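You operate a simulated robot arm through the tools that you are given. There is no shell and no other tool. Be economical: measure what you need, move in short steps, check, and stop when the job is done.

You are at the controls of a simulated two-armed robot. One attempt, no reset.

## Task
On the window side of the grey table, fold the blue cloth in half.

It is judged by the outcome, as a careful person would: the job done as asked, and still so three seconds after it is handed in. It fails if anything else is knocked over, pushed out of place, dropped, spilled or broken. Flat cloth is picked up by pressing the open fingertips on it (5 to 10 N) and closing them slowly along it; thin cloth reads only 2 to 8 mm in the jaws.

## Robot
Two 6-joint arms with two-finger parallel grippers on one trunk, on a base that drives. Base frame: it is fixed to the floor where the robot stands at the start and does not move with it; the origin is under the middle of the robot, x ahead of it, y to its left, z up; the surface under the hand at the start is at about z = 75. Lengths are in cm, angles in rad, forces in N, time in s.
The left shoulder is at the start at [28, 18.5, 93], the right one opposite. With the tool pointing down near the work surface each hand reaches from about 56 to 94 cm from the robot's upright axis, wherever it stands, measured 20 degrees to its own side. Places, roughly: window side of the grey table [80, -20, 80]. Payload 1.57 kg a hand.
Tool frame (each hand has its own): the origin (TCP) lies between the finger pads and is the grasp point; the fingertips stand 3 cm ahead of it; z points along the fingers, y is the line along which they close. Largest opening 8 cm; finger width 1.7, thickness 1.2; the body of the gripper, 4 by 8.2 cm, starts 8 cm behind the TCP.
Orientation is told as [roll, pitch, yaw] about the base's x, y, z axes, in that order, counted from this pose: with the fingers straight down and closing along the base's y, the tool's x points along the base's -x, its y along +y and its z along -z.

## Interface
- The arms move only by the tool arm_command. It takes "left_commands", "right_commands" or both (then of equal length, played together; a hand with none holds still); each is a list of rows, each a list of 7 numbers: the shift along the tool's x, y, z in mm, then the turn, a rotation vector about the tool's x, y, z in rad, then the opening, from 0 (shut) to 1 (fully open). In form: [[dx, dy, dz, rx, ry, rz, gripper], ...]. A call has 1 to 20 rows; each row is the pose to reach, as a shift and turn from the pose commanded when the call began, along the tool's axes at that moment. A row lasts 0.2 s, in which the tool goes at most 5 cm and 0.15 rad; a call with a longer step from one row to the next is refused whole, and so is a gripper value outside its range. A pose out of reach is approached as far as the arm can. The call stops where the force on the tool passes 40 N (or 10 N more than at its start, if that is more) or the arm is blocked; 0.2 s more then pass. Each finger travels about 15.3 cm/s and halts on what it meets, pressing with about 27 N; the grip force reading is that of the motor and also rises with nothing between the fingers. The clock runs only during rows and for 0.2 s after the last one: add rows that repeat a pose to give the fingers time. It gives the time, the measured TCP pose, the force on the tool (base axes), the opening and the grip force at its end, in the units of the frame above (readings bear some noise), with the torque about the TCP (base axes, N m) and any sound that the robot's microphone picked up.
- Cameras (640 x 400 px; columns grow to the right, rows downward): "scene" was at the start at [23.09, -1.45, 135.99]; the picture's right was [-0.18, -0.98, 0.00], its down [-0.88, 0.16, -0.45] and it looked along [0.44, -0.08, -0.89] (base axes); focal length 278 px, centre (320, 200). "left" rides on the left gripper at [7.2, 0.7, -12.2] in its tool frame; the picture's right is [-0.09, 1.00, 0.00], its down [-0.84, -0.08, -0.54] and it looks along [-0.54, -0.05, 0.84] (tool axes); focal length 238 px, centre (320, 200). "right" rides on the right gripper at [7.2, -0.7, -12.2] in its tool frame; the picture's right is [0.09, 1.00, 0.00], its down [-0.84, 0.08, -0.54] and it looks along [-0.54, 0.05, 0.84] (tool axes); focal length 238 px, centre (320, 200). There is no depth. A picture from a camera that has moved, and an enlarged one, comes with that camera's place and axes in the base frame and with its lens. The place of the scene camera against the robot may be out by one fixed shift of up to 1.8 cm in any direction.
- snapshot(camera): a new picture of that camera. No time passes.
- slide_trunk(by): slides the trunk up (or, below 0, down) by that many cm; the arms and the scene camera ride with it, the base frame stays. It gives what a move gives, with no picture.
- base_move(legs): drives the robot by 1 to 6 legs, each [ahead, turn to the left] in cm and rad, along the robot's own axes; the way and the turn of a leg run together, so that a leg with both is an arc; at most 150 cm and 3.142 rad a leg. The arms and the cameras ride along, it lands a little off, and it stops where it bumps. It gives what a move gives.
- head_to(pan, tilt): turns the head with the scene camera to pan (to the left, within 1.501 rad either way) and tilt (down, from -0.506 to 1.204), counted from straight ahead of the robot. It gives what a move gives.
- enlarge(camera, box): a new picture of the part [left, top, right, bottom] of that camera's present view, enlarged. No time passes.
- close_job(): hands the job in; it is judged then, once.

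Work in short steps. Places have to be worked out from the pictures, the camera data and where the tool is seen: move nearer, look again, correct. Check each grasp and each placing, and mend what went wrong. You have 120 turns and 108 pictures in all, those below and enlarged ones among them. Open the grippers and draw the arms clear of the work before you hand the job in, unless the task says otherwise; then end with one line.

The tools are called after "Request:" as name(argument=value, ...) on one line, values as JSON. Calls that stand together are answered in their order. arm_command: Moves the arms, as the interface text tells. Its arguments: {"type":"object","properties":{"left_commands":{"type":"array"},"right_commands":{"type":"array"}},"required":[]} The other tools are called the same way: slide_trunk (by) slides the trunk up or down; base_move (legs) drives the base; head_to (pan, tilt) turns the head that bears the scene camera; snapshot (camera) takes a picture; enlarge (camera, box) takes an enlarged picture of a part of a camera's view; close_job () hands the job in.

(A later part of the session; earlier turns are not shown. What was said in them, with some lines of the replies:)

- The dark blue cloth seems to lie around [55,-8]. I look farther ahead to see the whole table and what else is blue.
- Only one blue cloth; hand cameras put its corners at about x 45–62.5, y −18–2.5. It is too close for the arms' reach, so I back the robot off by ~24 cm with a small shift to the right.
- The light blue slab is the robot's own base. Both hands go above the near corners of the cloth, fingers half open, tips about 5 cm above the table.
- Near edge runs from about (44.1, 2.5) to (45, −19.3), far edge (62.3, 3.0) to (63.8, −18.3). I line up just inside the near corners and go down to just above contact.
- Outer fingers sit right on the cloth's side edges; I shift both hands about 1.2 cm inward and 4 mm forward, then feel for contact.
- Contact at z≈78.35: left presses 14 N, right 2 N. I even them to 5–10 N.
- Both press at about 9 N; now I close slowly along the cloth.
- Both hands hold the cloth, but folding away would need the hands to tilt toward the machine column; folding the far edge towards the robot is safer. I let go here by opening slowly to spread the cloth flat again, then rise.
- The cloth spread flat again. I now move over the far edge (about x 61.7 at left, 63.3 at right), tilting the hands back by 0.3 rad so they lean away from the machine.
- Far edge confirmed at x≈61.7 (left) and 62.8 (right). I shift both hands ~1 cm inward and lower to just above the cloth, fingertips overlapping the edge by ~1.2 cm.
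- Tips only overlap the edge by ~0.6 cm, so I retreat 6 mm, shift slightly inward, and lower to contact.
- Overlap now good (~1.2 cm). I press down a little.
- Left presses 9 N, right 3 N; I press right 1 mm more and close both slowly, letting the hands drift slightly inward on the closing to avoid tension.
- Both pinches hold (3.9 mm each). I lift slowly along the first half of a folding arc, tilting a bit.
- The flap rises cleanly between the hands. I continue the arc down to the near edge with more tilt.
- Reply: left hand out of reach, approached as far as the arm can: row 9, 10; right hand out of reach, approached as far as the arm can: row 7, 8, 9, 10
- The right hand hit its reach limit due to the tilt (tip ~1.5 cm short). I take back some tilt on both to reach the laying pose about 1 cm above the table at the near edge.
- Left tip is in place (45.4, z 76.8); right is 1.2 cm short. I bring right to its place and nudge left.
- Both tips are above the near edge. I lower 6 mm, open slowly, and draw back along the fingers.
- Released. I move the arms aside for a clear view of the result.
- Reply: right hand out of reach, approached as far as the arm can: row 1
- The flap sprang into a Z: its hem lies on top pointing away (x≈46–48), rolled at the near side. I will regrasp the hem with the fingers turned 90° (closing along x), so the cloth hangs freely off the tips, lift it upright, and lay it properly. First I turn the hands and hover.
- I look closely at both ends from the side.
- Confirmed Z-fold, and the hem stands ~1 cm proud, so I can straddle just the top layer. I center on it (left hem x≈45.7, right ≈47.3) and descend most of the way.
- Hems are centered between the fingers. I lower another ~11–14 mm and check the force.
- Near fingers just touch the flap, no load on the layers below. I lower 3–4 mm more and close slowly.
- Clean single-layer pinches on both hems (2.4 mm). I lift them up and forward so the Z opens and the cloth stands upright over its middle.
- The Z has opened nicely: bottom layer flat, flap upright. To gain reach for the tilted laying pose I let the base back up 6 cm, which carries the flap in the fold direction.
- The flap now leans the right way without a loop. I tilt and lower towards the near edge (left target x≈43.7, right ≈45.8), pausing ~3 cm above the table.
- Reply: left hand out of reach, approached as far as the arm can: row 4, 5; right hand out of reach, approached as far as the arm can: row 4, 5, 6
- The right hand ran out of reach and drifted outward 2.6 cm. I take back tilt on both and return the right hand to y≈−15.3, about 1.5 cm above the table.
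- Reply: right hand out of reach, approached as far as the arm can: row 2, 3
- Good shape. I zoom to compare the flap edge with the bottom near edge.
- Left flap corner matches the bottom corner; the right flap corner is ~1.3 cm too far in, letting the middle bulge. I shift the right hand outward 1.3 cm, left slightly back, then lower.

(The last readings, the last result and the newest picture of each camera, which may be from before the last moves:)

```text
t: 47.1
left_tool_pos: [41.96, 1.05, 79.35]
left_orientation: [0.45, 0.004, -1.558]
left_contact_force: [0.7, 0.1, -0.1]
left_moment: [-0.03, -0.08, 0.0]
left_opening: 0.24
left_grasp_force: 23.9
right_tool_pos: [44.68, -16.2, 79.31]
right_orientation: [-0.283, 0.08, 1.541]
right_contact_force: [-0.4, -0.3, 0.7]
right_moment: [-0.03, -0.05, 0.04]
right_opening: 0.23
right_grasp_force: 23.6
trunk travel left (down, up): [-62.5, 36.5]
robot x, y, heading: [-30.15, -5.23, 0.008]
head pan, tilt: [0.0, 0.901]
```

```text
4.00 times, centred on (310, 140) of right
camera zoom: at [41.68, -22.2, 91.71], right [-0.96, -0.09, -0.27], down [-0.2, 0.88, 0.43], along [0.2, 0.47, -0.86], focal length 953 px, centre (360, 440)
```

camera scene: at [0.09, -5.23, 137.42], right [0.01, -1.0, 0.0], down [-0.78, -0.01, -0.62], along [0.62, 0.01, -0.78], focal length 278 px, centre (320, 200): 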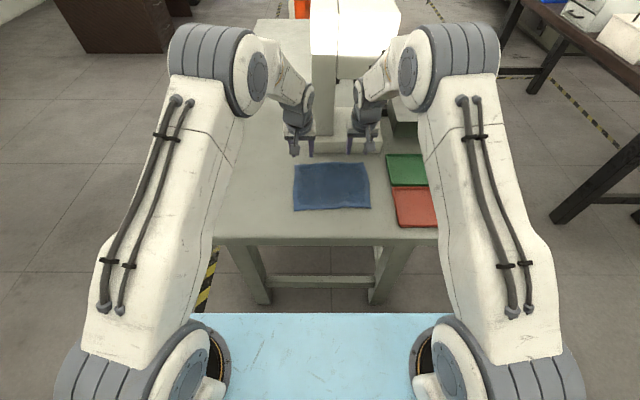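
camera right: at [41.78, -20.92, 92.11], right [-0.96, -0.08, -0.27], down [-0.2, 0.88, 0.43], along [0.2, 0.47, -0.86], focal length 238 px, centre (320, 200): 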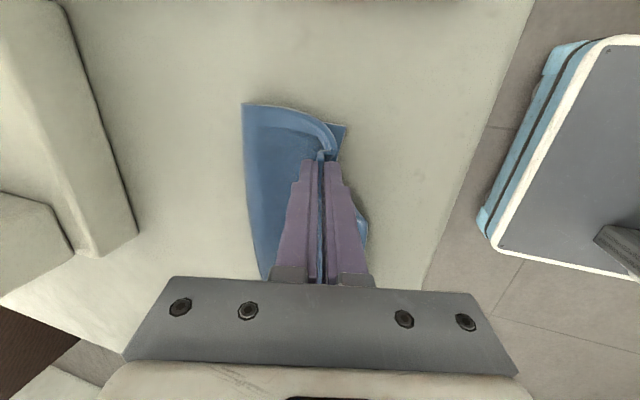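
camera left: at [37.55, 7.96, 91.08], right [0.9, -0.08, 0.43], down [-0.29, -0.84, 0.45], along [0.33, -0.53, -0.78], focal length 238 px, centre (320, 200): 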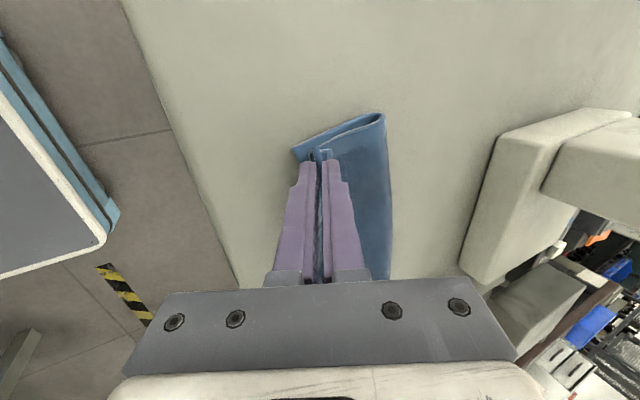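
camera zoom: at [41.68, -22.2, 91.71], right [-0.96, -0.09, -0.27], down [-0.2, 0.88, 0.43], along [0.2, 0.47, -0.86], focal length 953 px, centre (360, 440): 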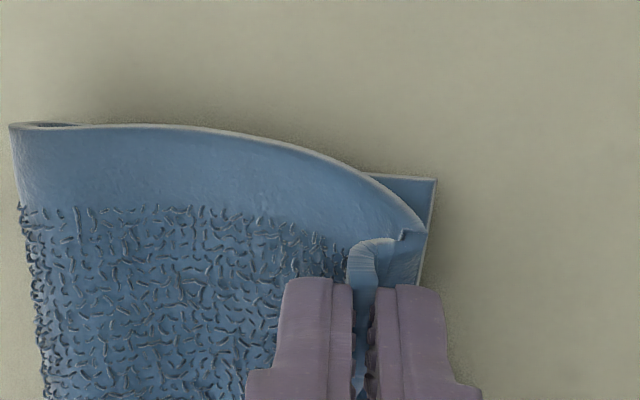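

The bulge shrank. I stretch another 5 mm each way, lower a few mm, open slowly, and lift straight up.

Request:
arm_command(left_commands=[[4, 0, 0, 0, 0, 0, 0], [4, -2, 4, 0, 0, 0, 0], [4, -2, 4, 0, 0, 0, 0.04], [4, -2, 4, 0, 0, 0, 0.08], [4, -2, 4, 0, 0, 0, 0.13], [4, -2, 4, 0, 0, 0, 0.18], [4, -2, 4, 0, 0, 0, 0.23], [4, -2, 4, 0, 0, 0, 0.23], [4, 2, -6, 0, 0, 0, 0.25], [4, 12, -30, 0, 0, 0, 0.25], [4, 25, -60, 0, 0, 0, 0.25]], right_commands=[[6, 0, 0, 0, 0, 0, 0], [6, 1, 3, 0, 0, 0, 0], [6, 1, 3, 0, 0, 0, 0.04], [6, 1, 3, 0, 0, 0, 0.08], [6, 1, 3, 0, 0, 0, 0.13], [6, 1, 3, 0, 0, 0, 0.18], [6, 1, 3, 0, 0, 0, 0.23], [6, 1, 3, 0, 0, 0, 0.23], [6, -2, -6, 0, 0, 0, 0.25], [6, -10, -30, 0, 0, 0, 0.25], [6, -20, -60, 0, 0, 0, 0.25]])

Request:
snapshot(camera="left")

Request:
snapshot(camera="right")

Request:
enlarge(camera="scene", box=[260, 120, 420, 220])

```text
t: 49.5
left_tool_pos: [41.73, 1.45, 85.65]
left_orientation: [0.45, 0.003, -1.559]
left_contact_force: [0.1, -0.1, 0.1]
left_moment: [-0.03, 0.0, -0.01]
left_opening: 1.99
left_grasp_force: 0.1
right_tool_pos: [44.93, -16.3, 85.52]
right_orientation: [-0.281, 0.078, 1.541]
right_contact_force: [0.1, 0.6, 0.3]
right_moment: [-0.03, 0.02, -0.01]
right_opening: 2.01
right_grasp_force: 0.1
trunk travel left (down, up): [-62.5, 36.5]
robot x, y, heading: [-30.58, -5.41, 0.009]
head pan, tilt: [0.0, 0.901]
```

```text
40 pictures are left
camera left: at [36.86, 8.55, 96.9], right [0.9, -0.08, 0.43], down [-0.3, -0.84, 0.45], along [0.33, -0.53, -0.78], focal length 238 px, centre (320, 200)
```

left: 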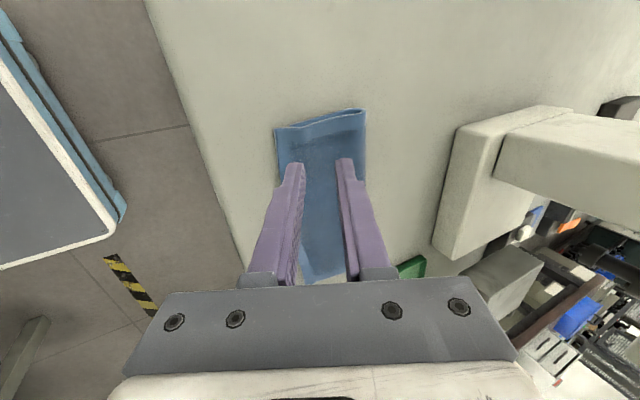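

```text
39 pictures are left
camera right: at [41.95, -22.37, 98.02], right [-0.96, -0.09, -0.27], down [-0.2, 0.88, 0.43], along [0.2, 0.47, -0.86], focal length 238 px, centre (320, 200)
```

right: 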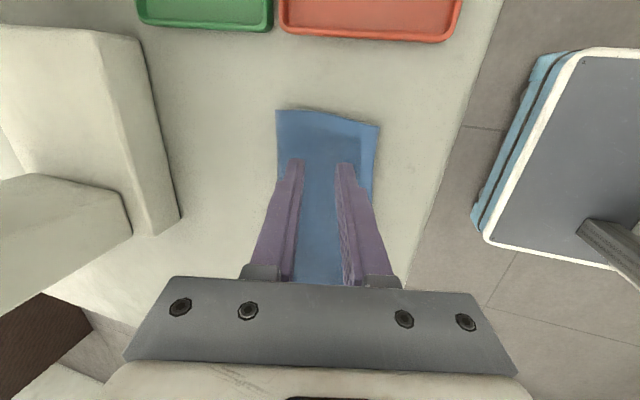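

```text
4.00 times, centred on (340, 170) of scene
camera zoom: at [-5.97, -5.3, 137.41], right [0.01, -1.0, 0.0], down [-0.78, -0.01, -0.62], along [0.62, 0.01, -0.78], focal length 1111 px, centre (240, 320)
```

zoom: 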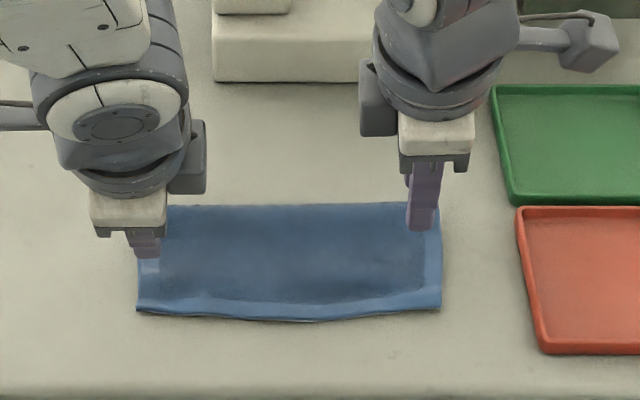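

Excellent: the hem sprang flat and the flap lies over the bottom layer. I draw the arms up and outward to inspect fully.

Request:
arm_command(left_commands=[[10, 0, -20, 0, 0, 0, 0.25], [50, 0, -40, 0.1, 0, 0, 0.25], [90, 0, -60, 0.2, 0, 0, 0.25], [130, 0, -70, 0.3, 0, 0, 0.25], [170, 0, -80, 0.45, 0, 0, 0.25], [170, 0, -80, 0.45, 0, 0, 0.25]], right_commands=[[10, 0, -20, 0, 0, 0, 0.25], [50, 0, -40, -0.1, 0, 0, 0.25], [90, 0, -60, -0.2, 0, 0, 0.25], [130, 0, -70, -0.3, 0, 0, 0.25], [170, 0, -80, -0.35, 0, 0, 0.25], [170, 0, -80, -0.35, 0, 0, 0.25]])

Request:
enlarge(camera="scene", box=[270, 140, 390, 215])

Request:
snapshot(camera="left")

Request:
snapshot(camera="right")

Request:
snapshot(camera="scene")

```text
t: 50.9
left_tool_pos: [37.93, 18.59, 93.01]
left_orientation: [-0.001, 0.001, -1.559]
left_contact_force: [0.6, 0.0, 0.0]
left_moment: [0.03, 0.05, -0.01]
left_opening: 2.01
left_grasp_force: 0.0
right_tool_pos: [41.84, -32.53, 94.58]
right_orientation: [0.071, 0.078, 1.543]
right_contact_force: [-0.4, -0.6, -0.2]
right_moment: [0.03, 0.02, -0.01]
right_opening: 2.02
right_grasp_force: 0.1
trunk travel left (down, up): [-62.5, 36.5]
robot x, y, heading: [-30.52, -5.45, 0.008]
head pan, tilt: [0.0, 0.901]
```

```text
5.33 times, centred on (330, 178) of scene
camera zoom: at [-6.02, -5.3, 137.43], right [0.01, -1.0, 0.0], down [-0.78, -0.01, -0.62], along [0.62, 0.01, -0.78], focal length 1482 px, centre (267, 320)
```

zoom: 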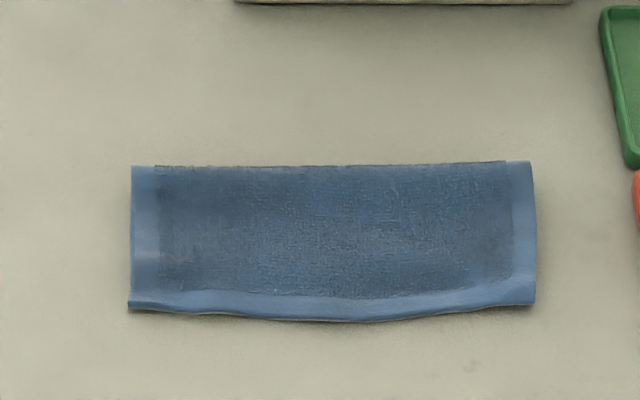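

```text
36 pictures are left
camera left: at [38.3, 25.75, 105.13], right [1.0, -0.08, 0.0], down [-0.07, -0.84, 0.54], along [-0.05, -0.54, -0.84], focal length 238 px, centre (320, 200)
```

left: 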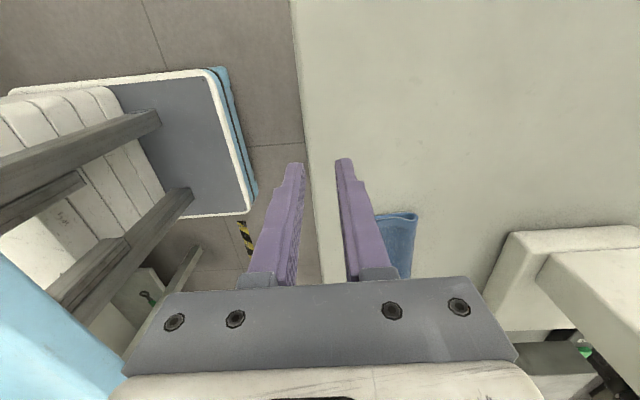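

```text
35 pictures are left
camera right: at [43.15, -38.75, 107.23], right [-1.0, -0.06, 0.08], down [-0.01, 0.88, 0.48], along [-0.1, 0.48, -0.87], focal length 238 px, centre (320, 200)
```

right: 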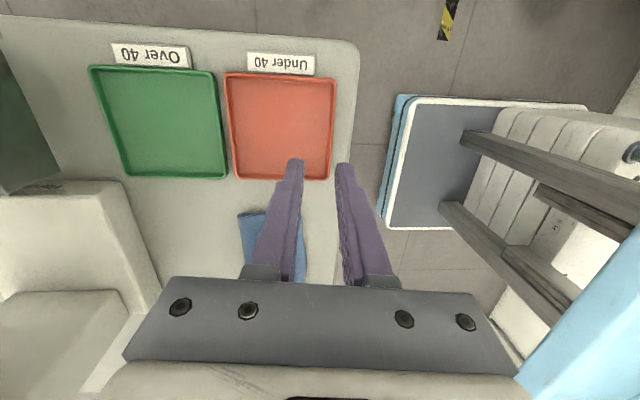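

```text
34 pictures are left
camera scene: at [-6.02, -5.3, 137.43], right [0.01, -1.0, 0.0], down [-0.78, -0.01, -0.62], along [0.62, 0.01, -0.78], focal length 278 px, centre (320, 200)
```

scene: 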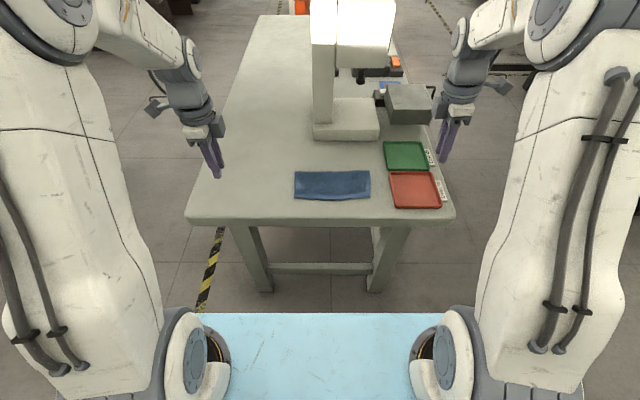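

The cloth lies folded in half, edges aligned, and nothing else has moved. I open the grippers fully before handing in.

Request:
arm_command(left_commands=[[0, 0, 0, 0, 0, 0, 1], [0, 0, 0, 0, 0, 0, 1], [0, 0, 0, 0, 0, 0, 1]], right_commands=[[0, 0, 0, 0, 0, 0, 1], [0, 0, 0, 0, 0, 0, 1], [0, 0, 0, 0, 0, 0, 1]])

Request:
enlarge(camera="scene", box=[270, 140, 390, 215])

```text
t: 51.7
left_tool_pos: [37.85, 18.53, 92.96]
left_orientation: [-0.002, 0.0, -1.56]
left_contact_force: [-0.7, -0.3, 0.4]
left_moment: [0.01, 0.03, -0.03]
left_opening: 8.01
left_grasp_force: 0.1
right_tool_pos: [41.96, -32.45, 94.55]
right_orientation: [0.071, 0.077, 1.542]
right_contact_force: [-1.1, -1.0, -0.5]
right_moment: [0.0, -0.02, 0.01]
right_opening: 7.98
right_grasp_force: 0.1
trunk travel left (down, up): [-62.5, 36.5]
robot x, y, heading: [-30.46, -4.83, 0.012]
head pan, tilt: [0.0, 0.901]
```

```text
5.33 times, centred on (330, 178) of scene
camera zoom: at [-6.02, -5.3, 137.43], right [0.01, -1.0, 0.0], down [-0.78, -0.01, -0.62], along [0.62, 0.01, -0.78], focal length 1482 px, centre (267, 320)
```

zoom: 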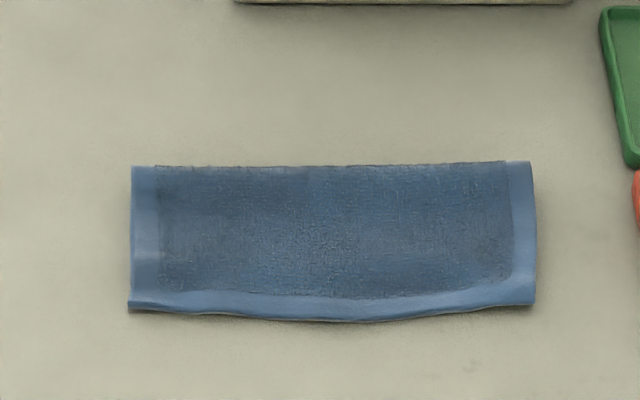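

The fold is stable and the arms are clear; I hand in.

Request:
close_job()

```text
The job is handed in.
```

The blue cloth is folded in half on the grey table, with its edges lined up apart from a slight bow in the middle of the near edge; nothing else was moved, and the arms are clear with grippers open.
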